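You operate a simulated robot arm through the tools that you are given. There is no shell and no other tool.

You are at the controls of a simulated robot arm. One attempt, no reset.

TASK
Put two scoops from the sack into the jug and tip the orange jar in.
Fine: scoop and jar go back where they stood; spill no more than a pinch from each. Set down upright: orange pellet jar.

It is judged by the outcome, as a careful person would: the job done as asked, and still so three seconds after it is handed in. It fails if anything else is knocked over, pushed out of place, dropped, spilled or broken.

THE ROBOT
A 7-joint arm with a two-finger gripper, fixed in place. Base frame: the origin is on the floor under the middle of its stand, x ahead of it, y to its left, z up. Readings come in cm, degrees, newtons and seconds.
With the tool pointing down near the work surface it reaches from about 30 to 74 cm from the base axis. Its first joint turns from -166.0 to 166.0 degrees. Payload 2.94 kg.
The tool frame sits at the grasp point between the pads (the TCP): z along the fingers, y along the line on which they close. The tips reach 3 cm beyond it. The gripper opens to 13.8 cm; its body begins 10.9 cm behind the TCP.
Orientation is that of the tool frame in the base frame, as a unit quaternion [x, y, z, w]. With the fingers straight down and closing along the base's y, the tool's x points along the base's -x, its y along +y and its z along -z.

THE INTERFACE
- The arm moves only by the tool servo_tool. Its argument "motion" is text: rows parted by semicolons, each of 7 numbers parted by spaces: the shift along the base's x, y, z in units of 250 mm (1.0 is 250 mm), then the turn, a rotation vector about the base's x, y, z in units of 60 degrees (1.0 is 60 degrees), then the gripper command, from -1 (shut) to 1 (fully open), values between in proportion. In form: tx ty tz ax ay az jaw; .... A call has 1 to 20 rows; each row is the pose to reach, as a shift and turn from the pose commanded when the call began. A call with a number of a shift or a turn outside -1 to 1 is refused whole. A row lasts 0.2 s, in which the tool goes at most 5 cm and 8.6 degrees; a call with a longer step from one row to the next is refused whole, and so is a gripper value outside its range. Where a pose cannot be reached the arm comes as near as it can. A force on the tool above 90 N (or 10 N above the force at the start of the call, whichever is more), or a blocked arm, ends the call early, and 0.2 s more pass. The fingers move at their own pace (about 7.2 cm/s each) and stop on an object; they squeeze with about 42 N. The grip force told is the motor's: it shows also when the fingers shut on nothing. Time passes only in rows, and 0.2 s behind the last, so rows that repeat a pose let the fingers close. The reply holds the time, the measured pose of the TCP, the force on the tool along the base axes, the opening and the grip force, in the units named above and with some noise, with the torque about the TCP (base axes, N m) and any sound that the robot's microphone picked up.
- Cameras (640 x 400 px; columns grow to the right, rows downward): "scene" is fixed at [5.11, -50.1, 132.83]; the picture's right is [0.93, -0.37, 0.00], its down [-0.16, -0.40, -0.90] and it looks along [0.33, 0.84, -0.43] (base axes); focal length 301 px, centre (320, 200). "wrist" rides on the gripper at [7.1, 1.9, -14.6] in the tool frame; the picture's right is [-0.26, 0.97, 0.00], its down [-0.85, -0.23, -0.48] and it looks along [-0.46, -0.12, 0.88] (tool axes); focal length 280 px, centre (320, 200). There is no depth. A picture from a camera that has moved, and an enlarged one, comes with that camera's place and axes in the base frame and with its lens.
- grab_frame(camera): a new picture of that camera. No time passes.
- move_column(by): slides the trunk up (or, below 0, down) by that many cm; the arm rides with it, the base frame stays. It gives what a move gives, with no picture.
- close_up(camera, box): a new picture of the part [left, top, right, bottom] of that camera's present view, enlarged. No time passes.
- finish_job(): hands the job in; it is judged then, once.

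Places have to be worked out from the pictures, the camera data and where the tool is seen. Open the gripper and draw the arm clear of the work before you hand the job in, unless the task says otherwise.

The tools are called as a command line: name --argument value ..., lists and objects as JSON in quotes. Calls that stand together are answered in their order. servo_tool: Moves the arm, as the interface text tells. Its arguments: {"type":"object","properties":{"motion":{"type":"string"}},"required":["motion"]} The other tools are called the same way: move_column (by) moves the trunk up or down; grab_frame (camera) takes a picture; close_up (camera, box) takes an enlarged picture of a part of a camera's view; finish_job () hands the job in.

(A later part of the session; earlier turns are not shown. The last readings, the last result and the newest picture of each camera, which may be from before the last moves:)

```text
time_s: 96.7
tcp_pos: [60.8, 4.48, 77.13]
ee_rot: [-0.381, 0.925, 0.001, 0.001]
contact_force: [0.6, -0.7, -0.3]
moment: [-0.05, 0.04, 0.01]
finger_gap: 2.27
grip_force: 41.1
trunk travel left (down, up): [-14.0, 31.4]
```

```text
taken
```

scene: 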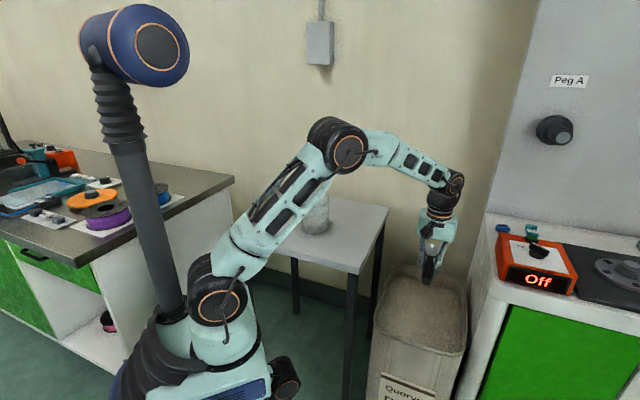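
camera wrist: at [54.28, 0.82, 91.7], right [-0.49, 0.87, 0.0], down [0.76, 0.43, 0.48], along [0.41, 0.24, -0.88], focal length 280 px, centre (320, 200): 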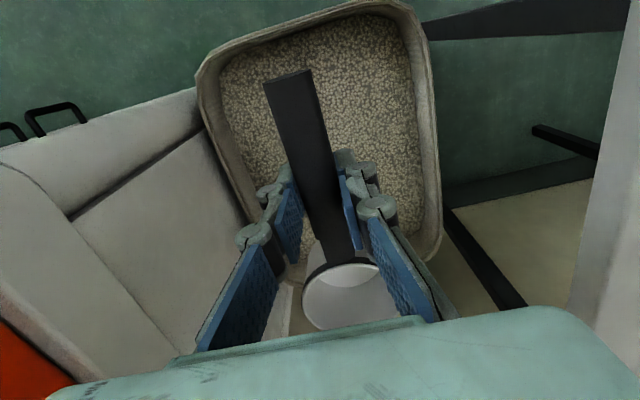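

The arm is well bent with the elbow up, and the cup is centred over the sack. I descend level to just above the pellets.

servo_tool --motion "0 0 -0.08 0 0 0 -1; 0 0 -0.2 0 0 0 -1; 0 0 -0.34 0 0 0 -1; 0 0 -0.48 0 0 0 -1; 0 0 -0.62 0 0 0 -1; 0 0 -0.74 0 0 0 -1; 0 0 -0.8 0 0 0 -1; 0 0 -0.8 0 0 0 -1"

grab_frame --camera "wrist"

grab_frame --camera "scene"

```text
time_s: 98.5
tcp_pos: [60.67, 4.62, 56.89]
ee_rot: [-0.382, 0.924, 0.0, 0.002]
contact_force: [0.3, 0.6, -1.6]
moment: [-0.05, 0.07, 0.0]
finger_gap: 2.28
grip_force: 42.0
trunk travel left (down, up): [-14.0, 31.4]
```

```text
taken
camera wrist: at [54.28, 0.94, 71.49], right [-0.5, 0.87, 0.0], down [0.76, 0.43, 0.48], along [0.42, 0.24, -0.88], focal length 280 px, centre (320, 200)
```

wrist: 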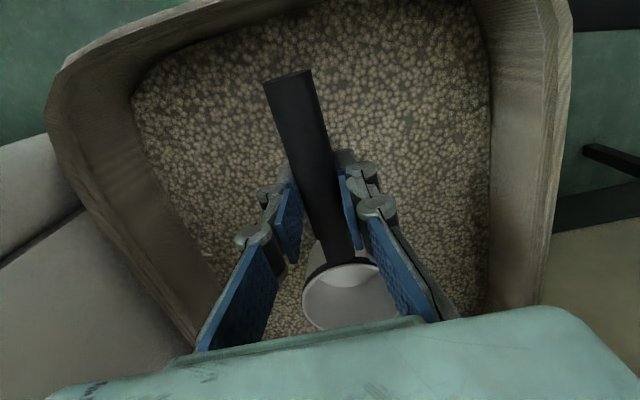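

```text
taken
```

scene: 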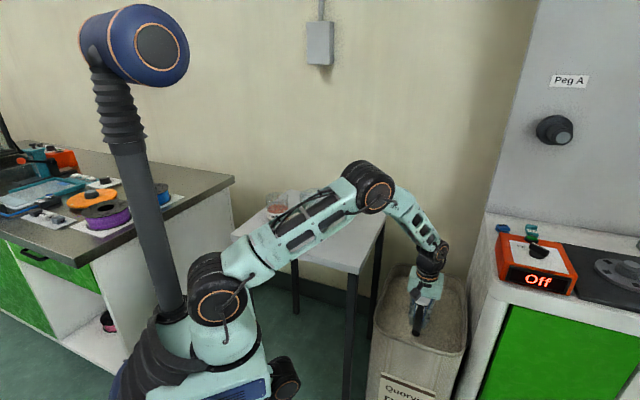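

The configuration is healthy. I plunge the level cup until its rim is about 3 cm under the surface, slowly.

servo_tool --motion "0 0 -0.04 0 0 0 -1; 0 0 -0.09 0 0 0 -1; 0 0 -0.14 0 0 0 -1; 0 0 -0.19 0 0 0 -1; 0 0 -0.24 0 0 0 -1; 0 0 -0.29 0 0 0 -1; 0 0 -0.34 0 0 0 -1; 0 0 -0.39 0 0 0 -1; 0 0 -0.42 0 0 0 -1; 0 0 -0.42 0 0 0 -1"

grab_frame --camera "wrist"

```text
time_s: 100.7
tcp_pos: [60.62, 4.45, 46.62]
ee_rot: [-0.382, 0.924, 0.001, 0.002]
contact_force: [-0.3, -0.9, -2.2]
moment: [-0.11, 0.13, 0.0]
finger_gap: 2.3
grip_force: 42.1
trunk travel left (down, up): [-14.0, 31.4]
```

```text
taken
camera wrist: at [54.22, 0.85, 61.15], right [-0.5, 0.87, 0.0], down [0.76, 0.43, 0.48], along [0.41, 0.24, -0.88], focal length 280 px, centre (320, 200)
```

wrist: 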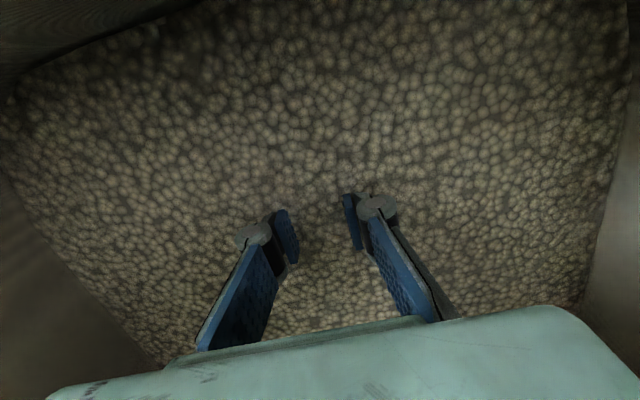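

The cup is fully submerged and level, with about 1.3 N more load, so it's already filled. I lift straight up, smoothly, to clear the rim.

servo_tool --motion "0 0 0.03 0 0 0 -1; 0 0 0.08 0 0 0 -1; 0 0 0.14 0 0 0 -1; 0 0 0.2 0 0 0 -1; 0 0 0.27 0 0 0 -1; 0 0 0.35 0 0 0 -1; 0 0 0.43 0 0 0 -1; 0 0 0.52 0 0 0 -1; 0 0 0.61 0 0 0 -1; 0 0 0.7 0 0 0 -1; 0 0 0.79 0 0 0 -1; 0 0 0.87 0 0 0 -1; 0 0 0.93 0 0 0 -1; 0 0 0.96 0 0 0 -1; 0 0 0.96 0 0 0 -1"

grab_frame --camera "wrist"

close_up --camera "scene" --box '[390, 200, 470, 320]'

```text
time_s: 103.9
tcp_pos: [60.76, 4.52, 70.49]
ee_rot: [-0.382, 0.924, 0.002, 0.001]
contact_force: [0.1, -0.2, -1.3]
moment: [-0.09, 0.11, 0.0]
finger_gap: 2.3
grip_force: 41.7
trunk travel left (down, up): [-14.0, 31.4]
```

```text
taken
camera wrist: at [54.21, 0.96, 85.19], right [-0.5, 0.87, 0.0], down [0.76, 0.43, 0.48], along [0.41, 0.24, -0.88], focal length 280 px, centre (320, 200)
```

wrist: 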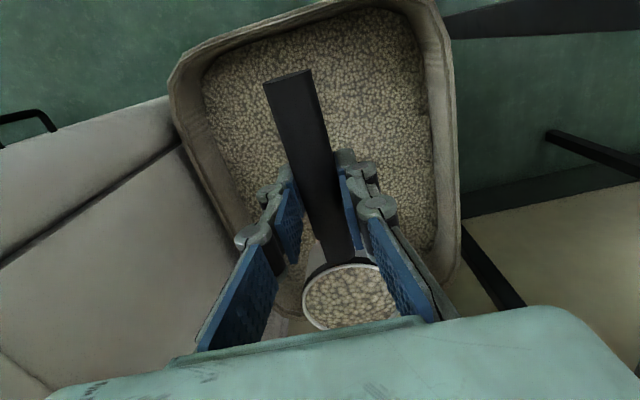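

```text
3.33 times, centred on (430, 260) of scene
camera zoom: at [5.11, -50.1, 132.83], right [0.93, -0.37, 0.0], down [-0.16, -0.4, -0.9], along [0.33, 0.84, -0.43], focal length 1003 px, centre (-47, 0)
```

zoom: 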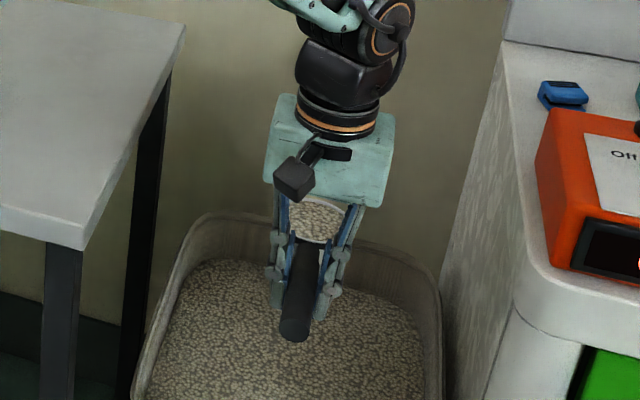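

The second scoop is full. I check for any overhanging pellets before leaving the sack.

close_up --camera "wrist" --box '[270, 220, 430, 340]'

```text
3.33 times, centred on (350, 280) of wrist
camera zoom: at [54.21, 0.96, 85.19], right [-0.5, 0.87, 0.0], down [0.76, 0.43, 0.48], along [0.41, 0.24, -0.88], focal length 935 px, centre (220, -67)
```

zoom: 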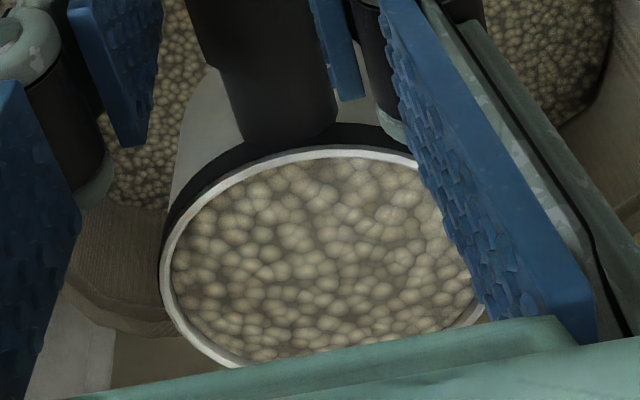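

It's level-full again. I raise straight up, then carry smoothly back to the pre-pour station.

servo_tool --motion "0 0 0.03 0 0 0 -1; 0 0 0.1 0 0 0 -1; 0 0 0.19 0 0 0 -1; 0 0 0.29 0 0 0 -1; 0 0 0.4 0 0 0 -1; 0 0 0.51 0 0 0 -1; 0 0 0.62 0 0 0 -1; 0 0 0.73 0 0 0 -1; 0 0 0.83 0 0 0 -1; 0 0 0.91 0 0 0 -1; 0 0 0.96 0 0 0 -1; 0 0 0.96 0 0 0 -1"

servo_tool --motion "-0.02 0.02 0.01 0 0 0.001 -1; -0.06 0.063 0.03 0 0 0.002 -1; -0.12 0.125 0.06 0 0 0.004 -1; -0.19 0.198 0.09 0 0 0.006 -1; -0.26 0.271 0.12 0 0 0.008 -1; -0.33 0.344 0.155 0 0 0.01 -1; -0.4 0.417 0.19 0 0 0.012 -1; -0.47 0.49 0.22 0 0 0.013 -1; -0.54 0.563 0.25 0 0 0.015 -1; -0.59 0.615 0.28 0 0 0.016 -1; -0.62 0.646 0.3 0 0 0.017 -1; -0.632 0.66 0.31 0 0 0.018 -1; -0.632 0.66 0.31 0 0 0.018 -1"

servo_tool --motion "-0.02 0.02 0 0 0 0 -1; -0.06 0.06 0 0 0 0 -1; -0.12 0.118 0 0 0 0 -1; -0.19 0.187 0 0 0 0 -1; -0.26 0.256 0 0 0 0 -1; -0.33 0.325 0 0 0 0 -1; -0.4 0.394 0 0 0 0 -1; -0.47 0.463 0 0 0 0 -1; -0.54 0.532 0 0 0 0 -1; -0.59 0.582 0 0 0 0 -1; -0.625 0.615 0 0 0 0 -1; -0.64 0.63 0 0 0 0 -1; -0.64 0.63 0 0 0 0 -1"

grab_frame --camera "wrist"

grab_frame --camera "scene"

```text
time_s: 106.5
tcp_pos: [60.64, 4.58, 94.57]
ee_rot: [-0.382, 0.924, 0.001, 0.002]
contact_force: [0.5, 0.6, -2.6]
moment: [-0.11, 0.14, 0.0]
finger_gap: 2.29
grip_force: 41.9
trunk travel left (down, up): [-14.0, 31.4]
```

```text
time_s: 109.3
tcp_pos: [44.7, 20.91, 102.28]
ee_rot: [-0.39, 0.921, 0.001, 0.002]
contact_force: [0.8, 0.3, -1.1]
moment: [-0.1, 0.08, 0.02]
finger_gap: 2.3
grip_force: 41.2
trunk travel left (down, up): [-14.0, 31.4]
```

```text
time_s: 112.1
tcp_pos: [28.8, 36.78, 102.2]
ee_rot: [-0.39, 0.921, 0.001, 0.001]
contact_force: [0.4, 0.0, -2.7]
moment: [-0.13, 0.1, -0.02]
finger_gap: 2.31
grip_force: 42.1
trunk travel left (down, up): [-14.0, 31.4]
```

```text
taken
camera wrist: at [22.49, 32.97, 116.82], right [-0.51, 0.86, 0.0], down [0.76, 0.45, 0.48], along [0.41, 0.25, -0.88], focal length 280 px, centre (320, 200)
```

wrist: 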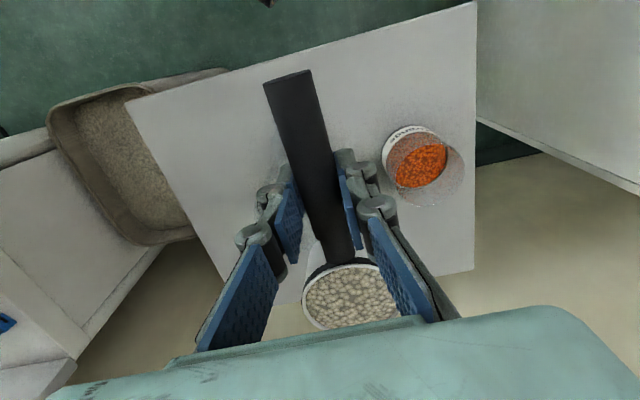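

```text
taken
```

scene: 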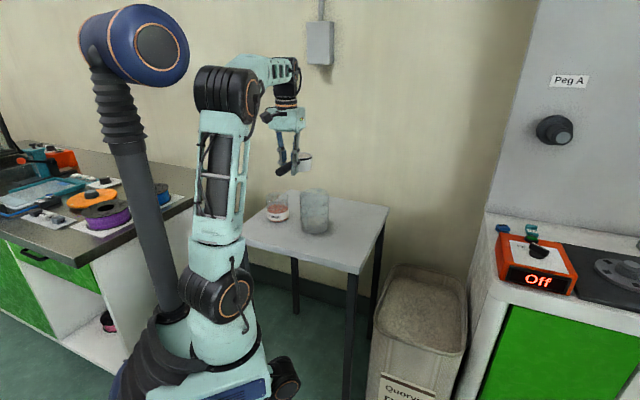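

Back at the same pre-pour station. I lower 4 cm with a 3 mm correction to match the first pour's start, then repeat the pour.

servo_tool --motion "0.003 0 -0.04 0 0 0 -1; 0.006 0 -0.1 0 0 0 -1; 0.01 0 -0.145 0 0 0 -1; 0.012 0 -0.162 0 0 0 -1; 0.012 0 -0.162 0 0 0 -1"

servo_tool --motion "-0.001 0.001 0 0.0463 0.0479 0 -1; -0.001 0.001 0 0.0927 0.0959 0 -1; -0.001 0.001 -0.001 0.139 0.1438 0 -1; -0.001 0.001 -0.002 0.1853 0.1917 0 -1; 0 0 -0.003 0.2317 0.2397 0 -1; 0.002 -0.002 -0.004 0.278 0.2876 0 -1; 0.004 -0.004 -0.0056 0.3243 0.3355 0 -1; 0.0066 -0.0064 -0.007 0.3707 0.3835 0 -1; 0.0098 -0.0095 -0.009 0.417 0.4314 0 -1; 0.0132 -0.0128 -0.011 0.4633 0.4793 0 -1; 0.0173 -0.0167 -0.0136 0.5097 0.5273 0 -1; 0.0216 -0.0209 -0.016 0.556 0.5752 0 -1; 0.0262 -0.0253 -0.0186 0.6023 0.6231 0 -1; 0.0313 -0.0303 -0.021 0.6487 0.6711 0 -1"

grab_frame --camera "wrist"

close_up --camera "scene" --box '[250, 120, 370, 250]'

```text
time_s: 113.3
tcp_pos: [29.14, 36.89, 98.22]
ee_rot: [-0.39, 0.921, 0.001, 0.001]
contact_force: [0.6, 0.4, -2.1]
moment: [-0.12, 0.12, 0.0]
finger_gap: 2.31
grip_force: 41.9
trunk travel left (down, up): [-14.0, 31.4]
```

```text
time_s: 116.3
tcp_pos: [29.82, 36.01, 97.8]
ee_rot: [-0.344, 0.813, 0.434, -0.182]
contact_force: [0.0, 0.3, -1.4]
moment: [-0.1, 0.05, 0.02]
finger_gap: 2.3
grip_force: 42.4
trunk travel left (down, up): [-14.0, 31.4]
```

```text
taken
camera wrist: at [32.84, 23.26, 107.47], right [-0.2, 0.56, 0.8], down [0.97, 0.24, 0.07], along [-0.15, 0.79, -0.59], focal length 280 px, centre (320, 200)
```

wrist: 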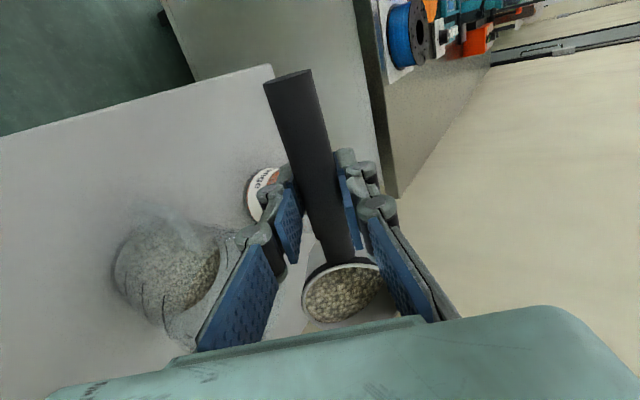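

```text
3.08 times, centred on (310, 185) of scene
camera zoom: at [5.11, -50.1, 132.83], right [0.93, -0.37, 0.0], down [-0.16, -0.4, -0.9], along [0.33, 0.84, -0.43], focal length 926 px, centre (351, 246)
```

zoom: 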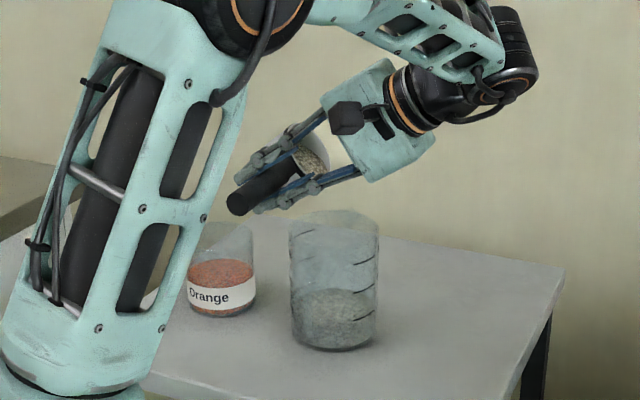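

The second pour is going cleanly into the jug. I finish the roll to empty the cup.

servo_tool --motion "0.0055 -0.0053 -0.003 0.0463 0.0479 0 -1; 0.0112 -0.0108 -0.0056 0.0927 0.0959 0 -1; 0.0175 -0.017 -0.009 0.139 0.1438 0 -1; 0.0239 -0.0231 -0.012 0.1853 0.1917 0 -1; 0.0305 -0.0295 -0.015 0.2317 0.2397 0 -1; 0.0371 -0.0359 -0.018 0.278 0.2876 0 -1; 0.046 -0.0445 -0.0224 0.3359 0.3475 0 -1; 0.0549 -0.0531 -0.027 0.3938 0.4074 0 -1; 0.0638 -0.0617 -0.031 0.4518 0.4673 0 -1; 0.073 -0.0706 -0.035 0.5097 0.5273 0 -1; 0.084 -0.0812 -0.04 0.5792 0.5992 0 -1; 0.0949 -0.0917 -0.044 0.6487 0.6711 0 -1; 0.1021 -0.0987 -0.047 0.695 0.719 0 -1; 0.1021 -0.0987 -0.047 0.695 0.719 0 -1; 0.1021 -0.0987 -0.047 0.695 0.719 0 -1"

close_up --camera "wrist" --box '[240, 200, 440, 340]'

servo_tool --motion "-0.0128 0.0123 0.006 -0.0869 -0.0899 0 -1; -0.0255 0.0247 0.012 -0.1738 -0.1798 0 -1; -0.0383 0.037 0.018 -0.2606 -0.2696 0 -1; -0.051 0.0494 0.0235 -0.3475 -0.3595 0 -1; -0.0638 0.0617 0.029 -0.4344 -0.4494 0 -1; -0.0766 0.074 0.035 -0.5213 -0.5393 0 -1; -0.0893 0.0864 0.041 -0.6081 -0.6291 0 -1; -0.1021 0.0987 0.047 -0.695 -0.719 0 -1; -0.1021 0.0987 0.047 -0.695 -0.719 0 -1"

close_up --camera "scene" --box '[230, 130, 400, 280]'

grab_frame --camera "wrist"

```text
time_s: 119.5
tcp_pos: [32.46, 33.57, 96.56]
ee_rot: [-0.205, 0.488, 0.781, -0.331]
contact_force: [-0.2, 0.5, -1.4]
moment: [-0.05, 0.0, 0.02]
finger_gap: 2.26
grip_force: 41.9
trunk travel left (down, up): [-14.0, 31.4]
```

```text
2.86 times, centred on (340, 270) of wrist
camera zoom: at [37.51, 18.78, 91.99], right [0.49, -0.11, 0.87], down [0.82, 0.38, -0.42], along [-0.29, 0.92, 0.27], focal length 801 px, centre (263, 0)
```

zoom: 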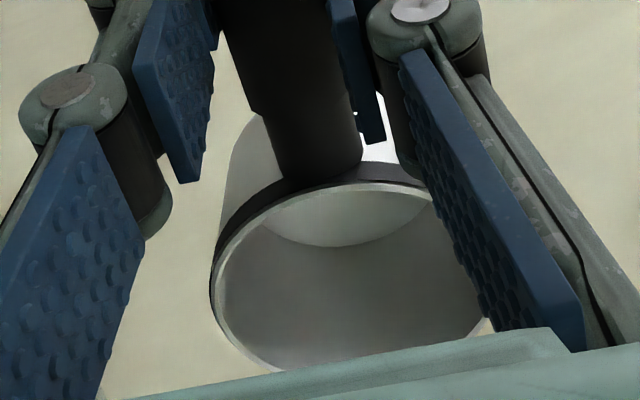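

```text
time_s: 121.5
tcp_pos: [29.9, 36.06, 97.74]
ee_rot: [-0.344, 0.813, 0.433, -0.182]
contact_force: [0.3, 0.5, -0.8]
moment: [-0.06, 0.0, -0.04]
finger_gap: 2.26
grip_force: 42.4
trunk travel left (down, up): [-14.0, 31.4]
```

```text
2.67 times, centred on (315, 205) of scene
camera zoom: at [5.11, -50.1, 132.83], right [0.93, -0.37, 0.0], down [-0.16, -0.4, -0.9], along [0.33, 0.84, -0.43], focal length 803 px, centre (333, 187)
```

zoom: 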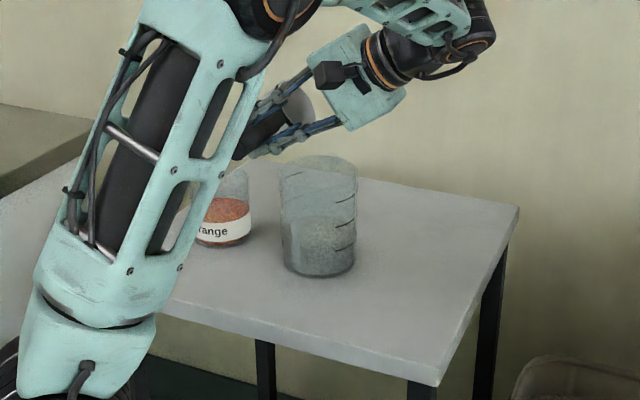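

```text
taken
camera wrist: at [32.82, 23.31, 107.5], right [-0.21, 0.56, 0.8], down [0.97, 0.24, 0.08], along [-0.15, 0.79, -0.6], focal length 280 px, centre (320, 200)
```

wrist: 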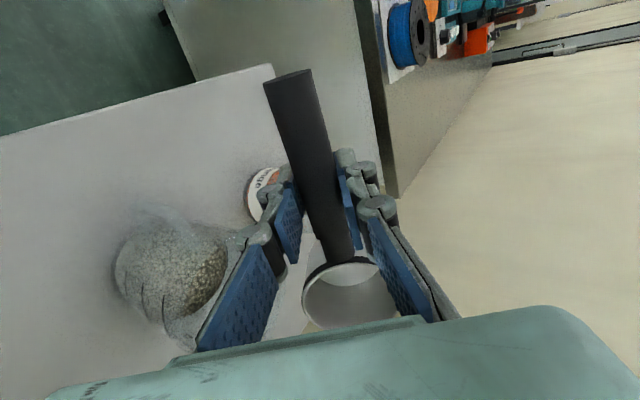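

Both scoops are in the jug and the cup is empty. I roll back to level, rise, and carry the scoop back above its spot.

servo_tool --motion "-0.007 0.007 0.004 -0.0927 -0.0959 0 -1; -0.013 0.0125 0.008 -0.1853 -0.1917 0 -1; -0.019 0.018 0.012 -0.278 -0.2876 0 -1; -0.024 0.023 0.015 -0.3707 -0.3835 0 -1; -0.028 0.027 0.018 -0.4633 -0.4793 0 -1; -0.031 0.03 0.02 -0.556 -0.5752 0 -1; -0.0313 0.0303 0.021 -0.6487 -0.6711 0 -1; -0.0313 0.0303 0.021 -0.6487 -0.6711 0 -1"

servo_tool --motion "0 0 0.08 0 0 0 -1; 0.04 -0.01 0.17 0 0 -0.01 -1; 0.12 -0.02 0.24 0 0 -0.03 -1; 0.24 -0.04 0.26 0 0 -0.06 -1; 0.38 -0.06 0.26 0 0 -0.09 -1; 0.52 -0.08 0.26 0 0 -0.12 -1; 0.65 -0.1 0.26 0 0 -0.15 -1; 0.75 -0.112 0.26 0 0 -0.175 -1; 0.788 -0.116 0.26 0 0 -0.19 -1; 0.788 -0.116 0.26 0 0 -0.19 -1"

grab_frame --camera "wrist"

```text
time_s: 123.3
tcp_pos: [29.16, 36.69, 98.22]
ee_rot: [-0.389, 0.921, 0.001, 0.002]
contact_force: [-0.3, 0.6, -1.2]
moment: [-0.08, 0.03, 0.0]
finger_gap: 2.29
grip_force: 41.8
trunk travel left (down, up): [-14.0, 31.4]
```

```text
time_s: 125.5
tcp_pos: [48.95, 33.89, 104.79]
ee_rot: [-0.297, 0.955, 0.001, 0.0]
contact_force: [-0.1, 0.0, -1.3]
moment: [-0.08, 0.04, 0.01]
finger_gap: 2.29
grip_force: 41.6
trunk travel left (down, up): [-14.0, 31.4]
```

```text
taken
camera wrist: at [41.92, 31.46, 119.38], right [-0.33, 0.94, 0.0], down [0.83, 0.29, 0.48], along [0.45, 0.16, -0.88], focal length 280 px, centre (320, 200)
```

wrist: 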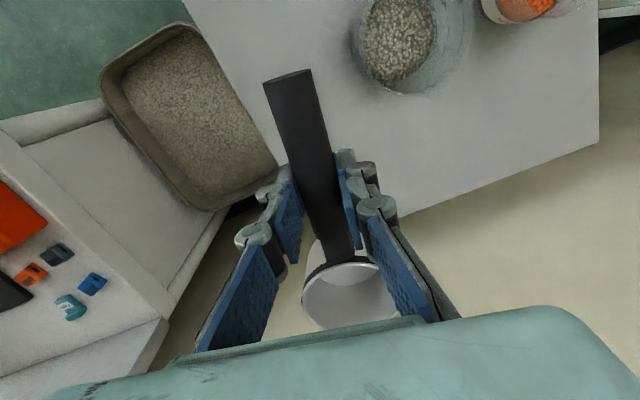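

The scoop sits in the grip exactly as when first grasped. I descend to about 5 cm above its resting height, then slowly to the table.

servo_tool --motion "0 0 -0.08 0 0 0 -1; 0 0 -0.2 0 0 0 -1; -0.002 0.002 -0.35 0 0 0 -1; -0.004 0.003 -0.5 0 0 0 -1; -0.004 0.003 -0.65 0 0 0 -1; -0.004 0.003 -0.76 0 0 0 -1; -0.004 0.003 -0.8 0 0 0 -1; -0.004 0.003 -0.8 0 0 0 -1"

servo_tool --motion "0 0 -0.04 0 0 0 -1; 0 0 -0.08 0 0 0 -1; 0 0 -0.12 0 0 0 -1; 0 0 -0.15 0 0 0 -1; 0 0 -0.17 0 0 0 -1; 0 0 -0.18 0 0 0 -1; 0 0 -0.18 0 0 0 -1"

close_up --camera "scene" --box '[290, 150, 390, 250]'

grab_frame --camera "wrist"

```text
time_s: 127.3
tcp_pos: [48.62, 33.75, 84.68]
ee_rot: [-0.296, 0.955, 0.0, 0.001]
contact_force: [1.3, -0.6, -0.7]
moment: [-0.09, 0.05, -0.04]
finger_gap: 2.29
grip_force: 41.8
trunk travel left (down, up): [-14.0, 31.4]
```

```text
time_s: 128.9
tcp_pos: [48.74, 33.89, 80.29]
ee_rot: [-0.296, 0.955, 0.002, 0.001]
contact_force: [0.3, 0.5, -0.4]
moment: [-0.02, 0.02, -0.02]
finger_gap: 2.27
grip_force: 42.5
trunk travel left (down, up): [-14.0, 31.4]
```

```text
4.00 times, centred on (340, 200) of scene
camera zoom: at [5.11, -50.1, 132.83], right [0.93, -0.37, 0.0], down [-0.16, -0.4, -0.9], along [0.33, 0.84, -0.43], focal length 1204 px, centre (240, 200)
```

zoom: 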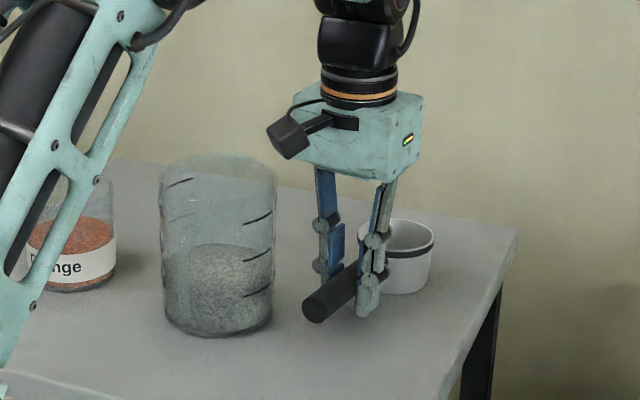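

```text
taken
camera wrist: at [41.74, 31.54, 94.91], right [-0.33, 0.94, 0.0], down [0.83, 0.29, 0.48], along [0.45, 0.16, -0.88], focal length 280 px, centre (320, 200)
```

wrist: 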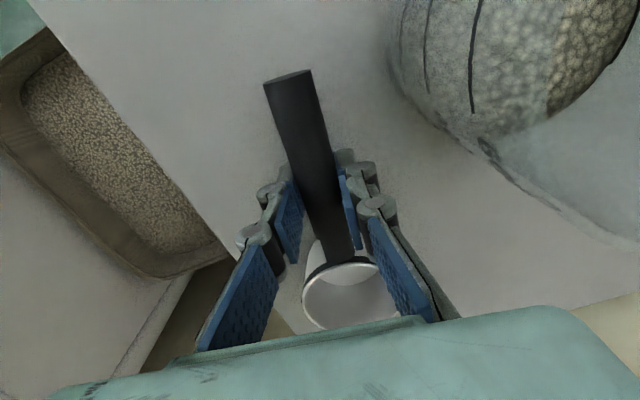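

By picture comparison the scoop is about 4 mm above its original height, and its position matches. I lower 4 mm more.

servo_tool --motion "0.001 0.001 -0.006 0 0 0 -1; 0.002 0.002 -0.012 0 0 0 -1; 0.002 0.002 -0.015 0 0 0 -1; 0.002 0.002 -0.015 0 0 0 -1"

close_up --camera "scene" --box '[290, 150, 390, 250]'

```text
time_s: 129.9
tcp_pos: [48.68, 34.02, 80.1]
ee_rot: [-0.297, 0.955, 0.002, 0.003]
contact_force: [-3.3, -2.9, 10.7]
moment: [0.63, -0.97, -0.01]
finger_gap: 2.25
grip_force: 41.7
trunk travel left (down, up): [-14.0, 31.4]
```

```text
4.00 times, centred on (340, 200) of scene
camera zoom: at [5.11, -50.1, 132.83], right [0.93, -0.37, 0.0], down [-0.16, -0.4, -0.9], along [0.33, 0.84, -0.43], focal length 1204 px, centre (240, 200)
```

zoom: 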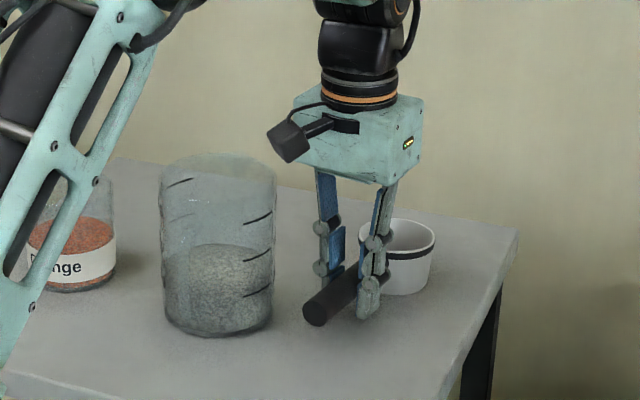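

The cup is on the table, pressing about 10 N. I ease up 2 mm to unload it, then open the fingers to 6 cm.

servo_tool --motion "0 0 0.005 0 0 0 -1; 0 0 0.008 0 0 0 -1; 0 0 0.008 0 0 0 -1"

servo_tool --motion "0 0 0 0 0 0 -0.6; 0 0 0 0 0 0 -0.4; 0 0 0 0 0 0 -0.13; 0 0 0 0 0 0 -0.13; 0 0 0 0 0 0 -0.13"

close_up --camera "scene" --box '[290, 150, 390, 250]'

grab_frame --camera "wrist"

```text
time_s: 130.7
tcp_pos: [48.71, 33.94, 80.04]
ee_rot: [-0.297, 0.955, 0.001, 0.001]
contact_force: [0.7, -1.4, 1.9]
moment: [0.17, -0.32, -0.11]
finger_gap: 2.28
grip_force: 42.0
trunk travel left (down, up): [-14.0, 31.4]
```

```text
time_s: 131.9
tcp_pos: [48.77, 34.11, 80.12]
ee_rot: [-0.296, 0.955, 0.001, 0.002]
contact_force: [0.3, -0.1, 0.2]
moment: [0.03, -0.01, 0.02]
finger_gap: 6.01
grip_force: 0.0
trunk travel left (down, up): [-14.0, 31.4]
```

```text
4.00 times, centred on (340, 200) of scene
camera zoom: at [5.11, -50.1, 132.83], right [0.93, -0.37, 0.0], down [-0.16, -0.4, -0.9], along [0.33, 0.84, -0.43], focal length 1204 px, centre (240, 200)
```

zoom: 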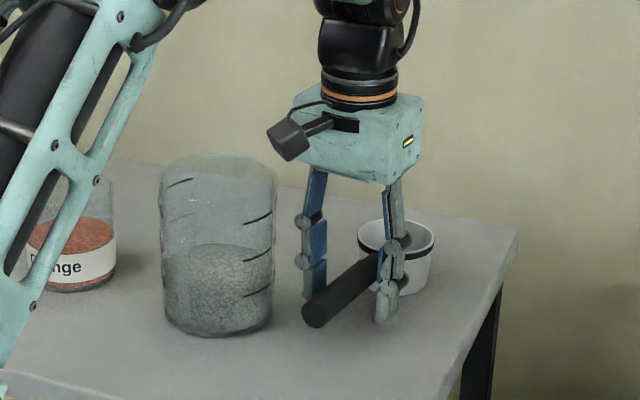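

```text
taken
camera wrist: at [41.8, 31.58, 94.71], right [-0.33, 0.94, 0.0], down [0.83, 0.29, 0.48], along [0.45, 0.16, -0.88], focal length 280 px, centre (320, 200)
```

wrist: 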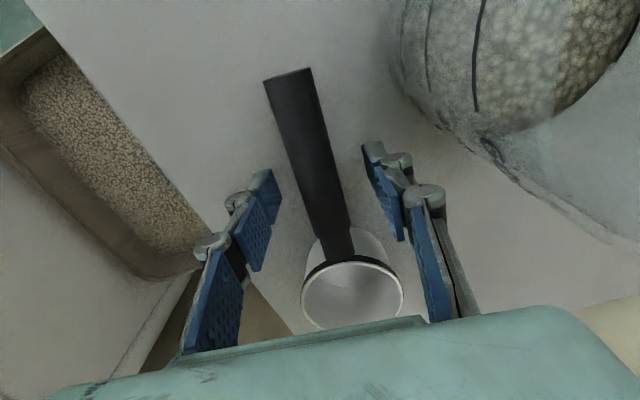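

The scoop rests exactly where it stood, as the picture comparison confirms. I raise clear of it.

servo_tool --motion "0 0 0.05 0 0 0 -0.13; 0 0 0.15 0 0 0 -0.13; 0 0 0.3 0 0 0 -0.13; 0 0 0.46 0 0 0 -0.13; 0 0 0.62 0 0 0 -0.13; 0 0 0.78 0 0 0 -0.13; 0 0 0.9 0 0 0 -0.13; 0 0 0.96 0 0 0 -0.13; 0 0 0.96 0 0 0 -0.13"

grab_frame --camera "wrist"

close_up --camera "scene" --box '[230, 170, 400, 276]'

```text
time_s: 133.9
tcp_pos: [48.81, 33.84, 103.92]
ee_rot: [-0.296, 0.955, 0.001, 0.001]
contact_force: [-0.1, 0.5, -0.4]
moment: [0.02, 0.01, 0.0]
finger_gap: 6.01
grip_force: 0.0
trunk travel left (down, up): [-14.0, 31.4]
```

```text
taken
camera wrist: at [41.84, 31.44, 118.52], right [-0.33, 0.94, 0.0], down [0.83, 0.29, 0.48], along [0.45, 0.16, -0.88], focal length 280 px, centre (320, 200)
```

wrist: 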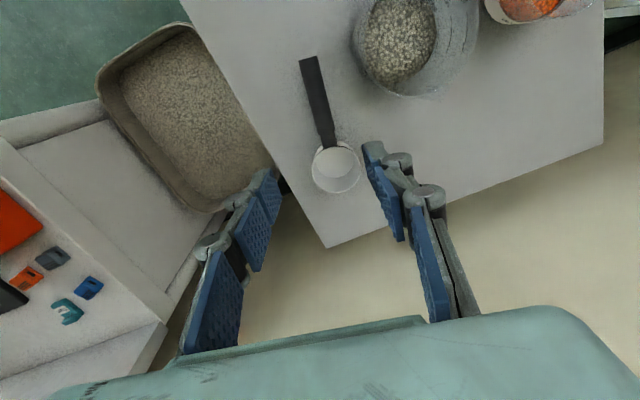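

```text
3.76 times, centred on (315, 223) of scene
camera zoom: at [5.11, -50.1, 132.83], right [0.93, -0.37, 0.0], down [-0.16, -0.4, -0.9], along [0.33, 0.84, -0.43], focal length 1133 px, centre (339, 113)
```

zoom: 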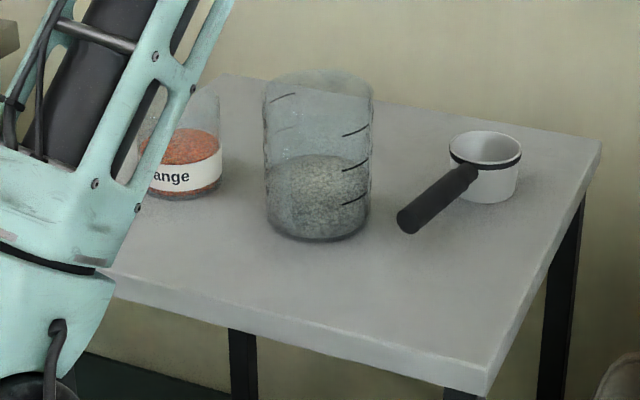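

The scoop, jug and table look identical to the start, apart from the jug being filled to the second mark. Now to the jar: I travel high, turning the tool 118° to line up the side approach.

servo_tool --motion "-0.05 0.04 0.02 0 0 0.14 0; -0.1 0.08 0.04 0 0 0.28 0.3; -0.16 0.128 0.07 0 0 0.42 0.6; -0.22 0.176 0.1 0 0 0.56 0.74; -0.28 0.224 0.13 0 0 0.7 0.74; -0.34 0.272 0.15 0 0 0.84 0.74; -0.4 0.32 0.16 0 0 0.98 0.74; -0.4 0.32 0.16 0 0 0.98 0.74"

servo_tool --motion "-0.06 0.05 0 0 0 0.14 0.74; -0.12 0.1 0 0 0 0.28 0.74; -0.19 0.17 0 0 0 0.42 0.74; -0.26 0.23 0 0 0 0.56 0.74; -0.33 0.29 0 0 0 0.7 0.74; -0.39 0.34 0 0 0 0.84 0.74; -0.44 0.39 0 0 0 0.98 0.74; -0.452 0.404 0 0 0 0.98 0.74; -0.452 0.404 0 0 0 0.98 0.74"

grab_frame --camera "wrist"

grab_frame --camera "scene"

```text
time_s: 135.7
tcp_pos: [38.73, 42.01, 108.24]
ee_rot: [0.728, -0.685, -0.003, -0.001]
contact_force: [0.3, -0.1, -1.0]
moment: [0.01, -0.02, 0.02]
finger_gap: 12.03
grip_force: 0.1
trunk travel left (down, up): [-14.0, 31.4]
```

```text
time_s: 137.7
tcp_pos: [27.51, 50.97, 107.62]
ee_rot: [0.971, -0.24, -0.002, -0.001]
contact_force: [0.2, 0.4, -0.1]
moment: [0.0, -0.04, 0.03]
finger_gap: 12.0
grip_force: 0.1
out of reach, approached as far as the arm can: row 6, 7, 8, 9
trunk travel left (down, up): [-14.0, 31.4]
```

```text
taken
camera wrist: at [32.85, 45.95, 122.23], right [-0.68, -0.73, 0.0], down [-0.64, 0.6, 0.48], along [-0.35, 0.33, -0.88], focal length 280 px, centre (320, 200)
```

wrist: 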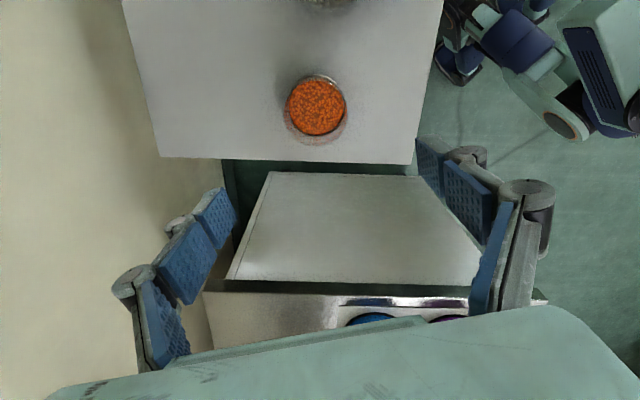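

```text
taken
```

scene: 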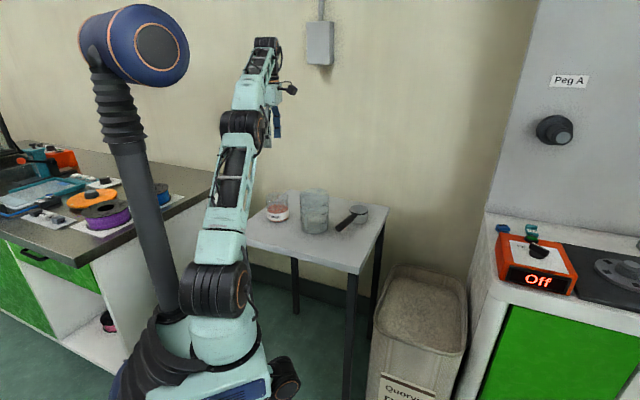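

The jar refines to about (27.5, 51.7). That height was slightly beyond comfortable reach, so I lower a bit and check that the arm follows properly.

servo_tool --motion "0 0 -0.06 0 0 0 0.74; 0 0.005 -0.14 0 0 0 0.74; 0 0.01 -0.22 0 0 0 0.74; 0 0.02 -0.3 0 0 0 0.74; 0 0.028 -0.36 0 0 0 0.74; 0 0.028 -0.36 0 0 0 0.74"

grab_frame --camera "wrist"

```text
time_s: 139.1
tcp_pos: [27.44, 51.75, 98.79]
ee_rot: [0.971, -0.241, -0.002, 0.0]
contact_force: [-0.7, 0.4, 0.8]
moment: [0.03, -0.01, -0.01]
finger_gap: 12.03
grip_force: 0.0
trunk travel left (down, up): [-14.0, 31.4]
```

```text
taken
camera wrist: at [32.81, 46.75, 113.2], right [-0.68, -0.73, 0.0], down [-0.64, 0.6, 0.48], along [-0.35, 0.33, -0.88], focal length 280 px, centre (320, 200)
```

wrist: 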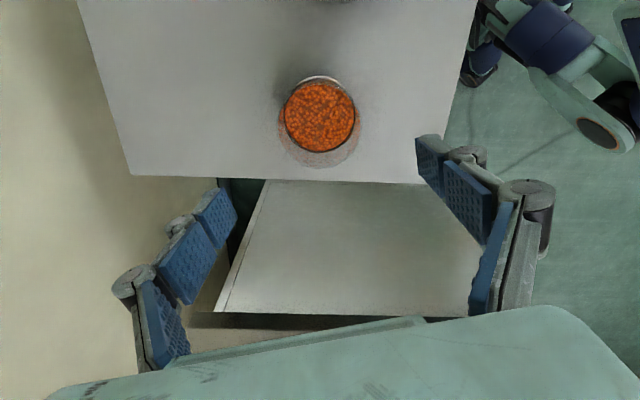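

The jar is centred between the fingers, within about 1 mm in the closing direction. I now tilt the tool 60° so the hand swings to the far side, while still above the jar.

servo_tool --motion "0 0 0 -0.058 -0.111 0 0.74; 0 0 0 -0.117 -0.221 0 0.74; 0 0 0 -0.175 -0.332 0 0.74; 0 0 0 -0.233 -0.442 0 0.74; 0 0 0 -0.291 -0.553 0 0.74; 0 0 0 -0.35 -0.664 0 0.74; 0 0 0 -0.408 -0.774 0 0.74; 0 0 0 -0.466 -0.885 0 0.74; 0 0 0 -0.466 -0.885 0 0.74"

grab_frame --camera "wrist"

grab_frame --camera "scene"

```text
time_s: 141.1
tcp_pos: [27.33, 51.7, 98.72]
ee_rot: [0.841, -0.209, 0.485, 0.12]
contact_force: [-0.4, -0.5, 0.3]
moment: [-0.02, 0.0, -0.02]
finger_gap: 12.01
grip_force: 0.1
trunk travel left (down, up): [-14.0, 31.4]
```

```text
taken
camera wrist: at [18.47, 54.25, 112.14], right [-0.57, -0.79, -0.23], down [-0.63, 0.6, -0.5], along [0.53, -0.14, -0.84], focal length 280 px, centre (320, 200)
```

wrist: 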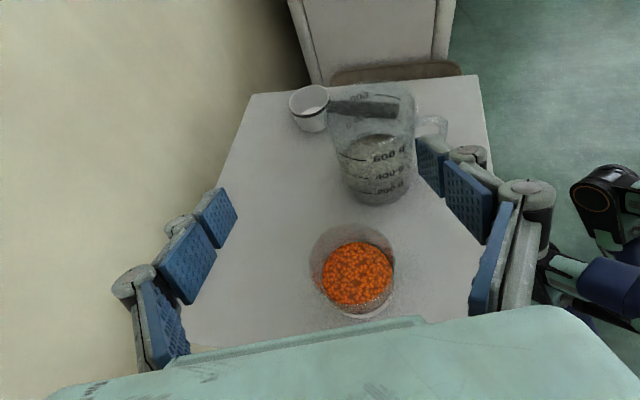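

```text
taken
```

scene: 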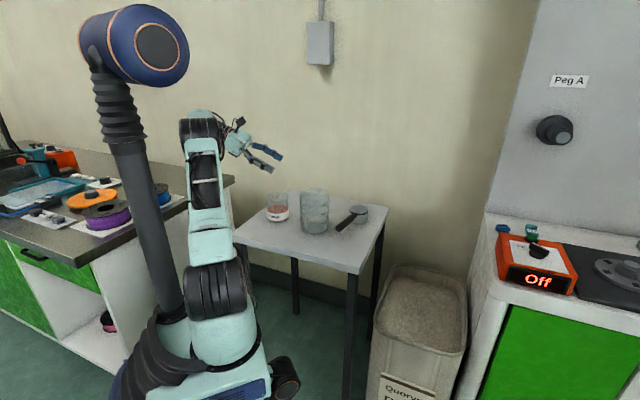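

The view is excellent: the jar is directly below the grasp point and the jug reads in grams. I descend vertically, first 12 cm.

servo_tool --motion "0 0 -0.06 0 0 0 0.74; 0 0 -0.16 0 0 0 0.74; 0 0 -0.28 0 0 0 0.74; 0 0 -0.4 0 0 0 0.74; 0 0 -0.46 0 0 0 0.74; 0 0 -0.48 0 0 0 0.74; 0 0 -0.48 0 0 0 0.74"

grab_frame --camera "wrist"

close_up --camera "scene" --box '[200, 120, 340, 250]'

```text
time_s: 142.7
tcp_pos: [27.47, 51.54, 86.81]
ee_rot: [0.841, -0.208, 0.484, 0.119]
contact_force: [0.2, 0.4, 0.3]
moment: [0.0, 0.01, -0.01]
finger_gap: 12.01
grip_force: 0.1
trunk travel left (down, up): [-14.0, 31.4]
```

```text
taken
camera wrist: at [18.55, 54.15, 100.14], right [-0.57, -0.79, -0.23], down [-0.63, 0.6, -0.49], along [0.53, -0.14, -0.84], focal length 280 px, centre (320, 200)
```

wrist: 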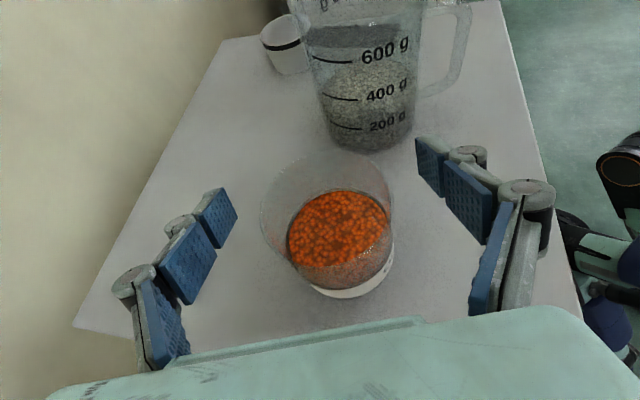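

```text
3.08 times, centred on (270, 185) of scene
camera zoom: at [5.11, -50.1, 132.83], right [0.93, -0.37, 0.0], down [-0.16, -0.4, -0.9], along [0.33, 0.84, -0.43], focal length 926 px, centre (474, 246)
```

zoom: 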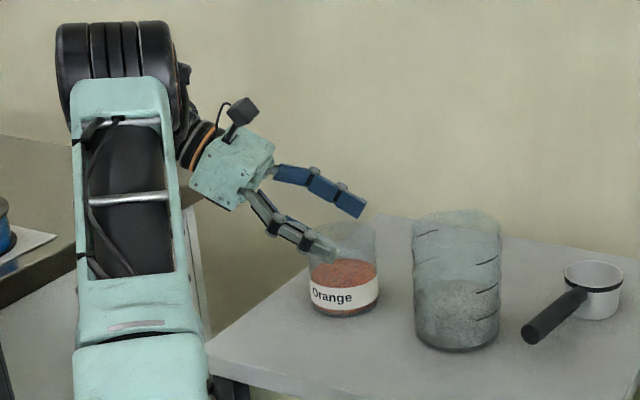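

The jar rim is well centred between the fingers. I descend the last 5 cm to grip at z≈81.7, just above the pellet level.

servo_tool --motion "0 0 -0.05 0 0 0 0.74; 0 0 -0.11 0 0 0 0.74; 0 0 -0.17 0 0 0 0.74; 0 0 -0.2 0 0 0 0.74; 0 0 -0.2 0 0 0 0.74"

grab_frame --camera "wrist"

close_up --camera "scene" --box '[200, 120, 340, 250]'

```text
time_s: 143.9
tcp_pos: [27.46, 51.39, 81.78]
ee_rot: [0.841, -0.209, 0.484, 0.119]
contact_force: [-0.4, 0.5, -0.2]
moment: [0.0, -0.01, 0.01]
finger_gap: 12.02
grip_force: 0.1
trunk travel left (down, up): [-14.0, 31.4]
```

```text
taken
camera wrist: at [18.45, 54.12, 95.28], right [-0.57, -0.79, -0.23], down [-0.63, 0.6, -0.49], along [0.53, -0.14, -0.84], focal length 280 px, centre (320, 200)
```

wrist: 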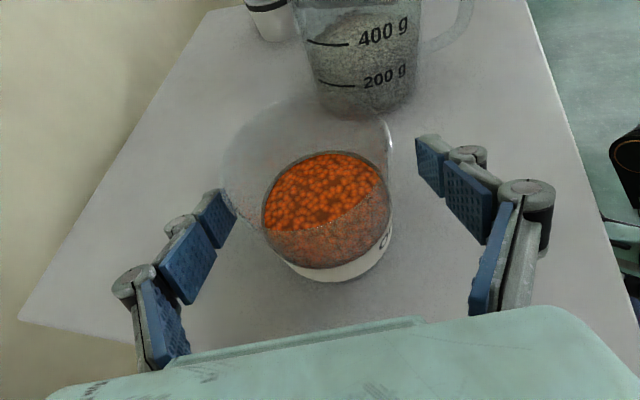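

```text
3.08 times, centred on (270, 185) of scene
camera zoom: at [5.11, -50.1, 132.83], right [0.93, -0.37, 0.0], down [-0.16, -0.4, -0.9], along [0.33, 0.84, -0.43], focal length 926 px, centre (474, 246)
```

zoom: 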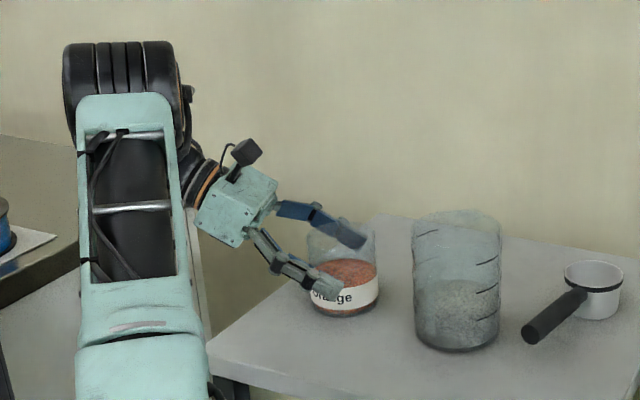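

The fingers straddle the jar evenly. I close gently in steps, then squeeze.

servo_tool --motion "0 0 0 0 0 0 0.6; 0 0 0 0 0 0 0.5; 0 0 0 0 0 0 0.4; 0 0 0 0 0 0 0.32; 0 0 0 0 0 0 0.26; 0 0 0 0 0 0 0.22; 0 0 0 0 0 0 0.18; 0 0 0 0 0 0 0.1; 0 0 0 0 0 0 -1; 0 0 0 0 0 0 -1; 0 0 0 0 0 0 -1"

grab_frame --camera "wrist"

close_up --camera "scene" --box '[200, 120, 340, 250]'

```text
time_s: 146.3
tcp_pos: [27.28, 51.53, 81.71]
ee_rot: [0.841, -0.209, 0.484, 0.12]
contact_force: [-0.4, 0.0, 0.7]
moment: [0.18, -0.07, 0.06]
finger_gap: 8.16
grip_force: 42.1
trunk travel left (down, up): [-14.0, 31.4]
```

```text
taken
camera wrist: at [18.44, 54.12, 95.32], right [-0.57, -0.79, -0.23], down [-0.63, 0.6, -0.49], along [0.53, -0.14, -0.84], focal length 280 px, centre (320, 200)
```

wrist: 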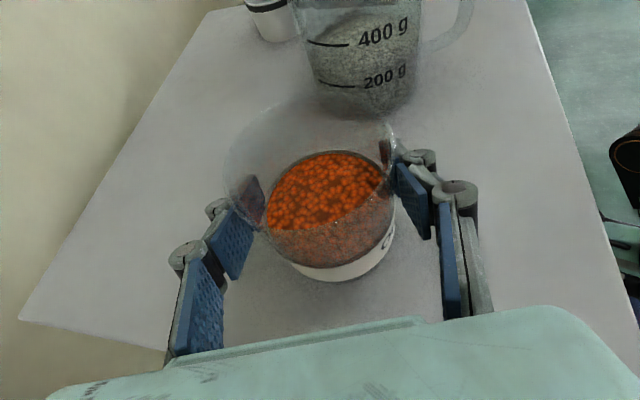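

```text
3.08 times, centred on (270, 185) of scene
camera zoom: at [5.11, -50.1, 132.83], right [0.93, -0.37, 0.0], down [-0.16, -0.4, -0.9], along [0.33, 0.84, -0.43], focal length 926 px, centre (474, 246)
```

zoom: 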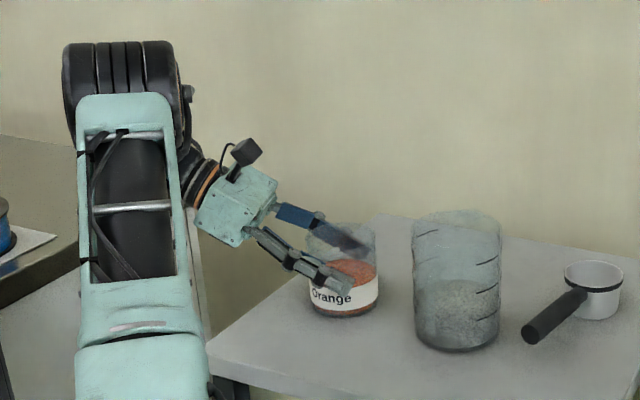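

The jar is held (gap 8.16 cm, 42 N). The grasp pose to return to is TCP (27.4, 51.5, 81.75). I lift it slowly, straight up.

servo_tool --motion "0 0 0.02 0 0 0 -1; 0 0 0.06 0 0 0 -1; 0 0 0.12 0 0 0 -1; 0 0 0.2 0 0 0 -1; 0 0 0.29 0 0 0 -1; 0 0 0.38 0 0 0 -1; 0 0 0.47 0 0 0 -1; 0 0 0.56 0 0 0 -1; 0 0 0.63 0 0 0 -1; 0 0 0.67 0 0 0 -1; 0 0 0.68 0 0 0 -1; 0 0 0.68 0 0 0 -1"

grab_frame --camera "wrist"

close_up --camera "scene" --box '[200, 100, 340, 250]'

```text
time_s: 148.9
tcp_pos: [27.38, 51.74, 98.76]
ee_rot: [0.841, -0.209, 0.484, 0.12]
contact_force: [0.3, -0.1, -1.5]
moment: [0.03, -0.01, 0.02]
finger_gap: 8.13
grip_force: 42.3
trunk travel left (down, up): [-14.0, 31.4]
```

```text
taken
camera wrist: at [18.52, 54.31, 112.23], right [-0.57, -0.79, -0.23], down [-0.63, 0.6, -0.49], along [0.53, -0.14, -0.84], focal length 280 px, centre (320, 200)
```

wrist: 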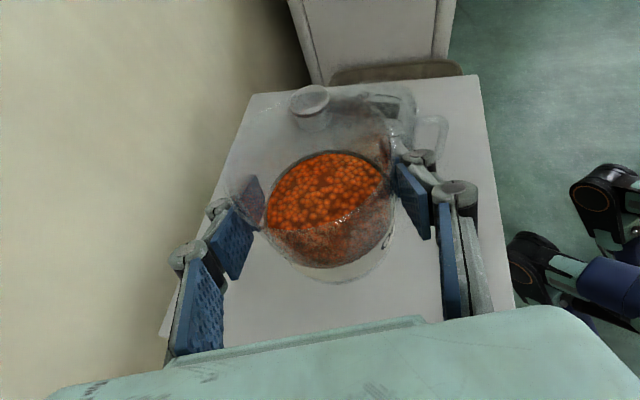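

```text
2.67 times, centred on (270, 175) of scene
camera zoom: at [5.11, -50.1, 132.83], right [0.93, -0.37, 0.0], down [-0.16, -0.4, -0.9], along [0.33, 0.84, -0.43], focal length 803 px, centre (453, 267)
```

zoom: 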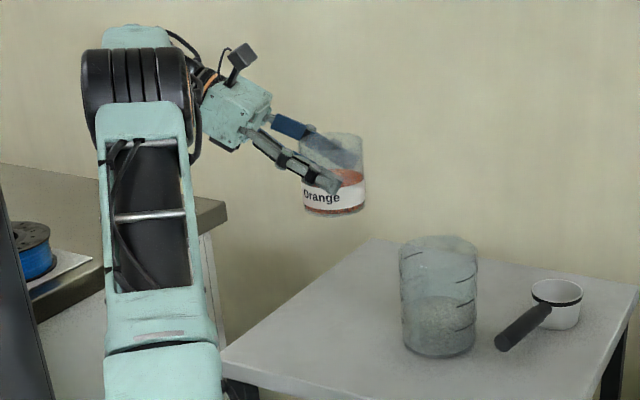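

The jar hangs upright and stable. I carry it slowly toward the jug, turning −16° with it, to the pre-pour position on the near-left side of the jug's mouth.

servo_tool --motion "0.015 -0.018 0.01 0 0 -0.015 -1; 0.05 -0.06 0.02 0 0 -0.05 -1; 0.1 -0.119 0.03 0 0 -0.095 -1; 0.155 -0.184 0.03 0 0 -0.148 -1; 0.21 -0.249 0.03 0 0 -0.2 -1; 0.255 -0.302 0.02 0 0 -0.243 -1; 0.277 -0.328 0.01 0 0 -0.265 -1; 0.282 -0.334 0 0 0 -0.27 -1; 0.282 -0.334 0 0 0 -0.27 -1"

grab_frame --camera "wrist"

close_up --camera "scene" --box '[230, 100, 370, 250]'

```text
time_s: 150.9
tcp_pos: [34.47, 43.3, 98.78]
ee_rot: [0.803, -0.325, 0.463, 0.187]
contact_force: [-0.4, 0.9, -2.1]
moment: [-0.01, 0.03, 0.04]
finger_gap: 8.14
grip_force: 41.7
trunk travel left (down, up): [-14.0, 31.4]
```

```text
taken
camera wrist: at [26.69, 48.21, 112.19], right [-0.77, -0.6, -0.23], down [-0.44, 0.75, -0.49], along [0.47, -0.28, -0.84], focal length 280 px, centre (320, 200)
```

wrist: 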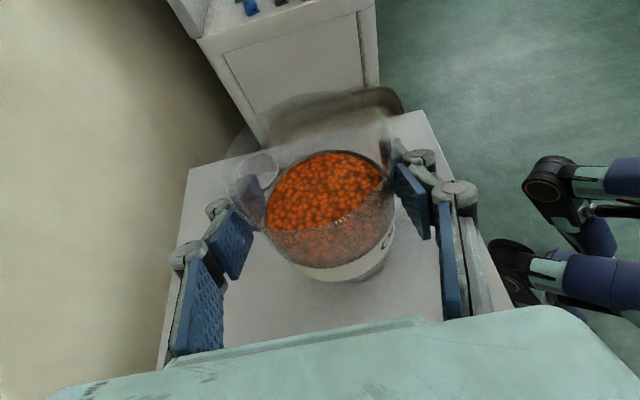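

```text
2.67 times, centred on (300, 175) of scene
camera zoom: at [5.11, -50.1, 132.83], right [0.93, -0.37, 0.0], down [-0.16, -0.4, -0.9], along [0.33, 0.84, -0.43], focal length 803 px, centre (373, 267)
```

zoom: 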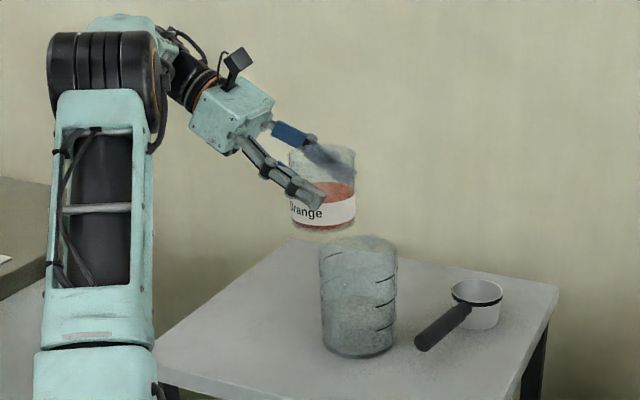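

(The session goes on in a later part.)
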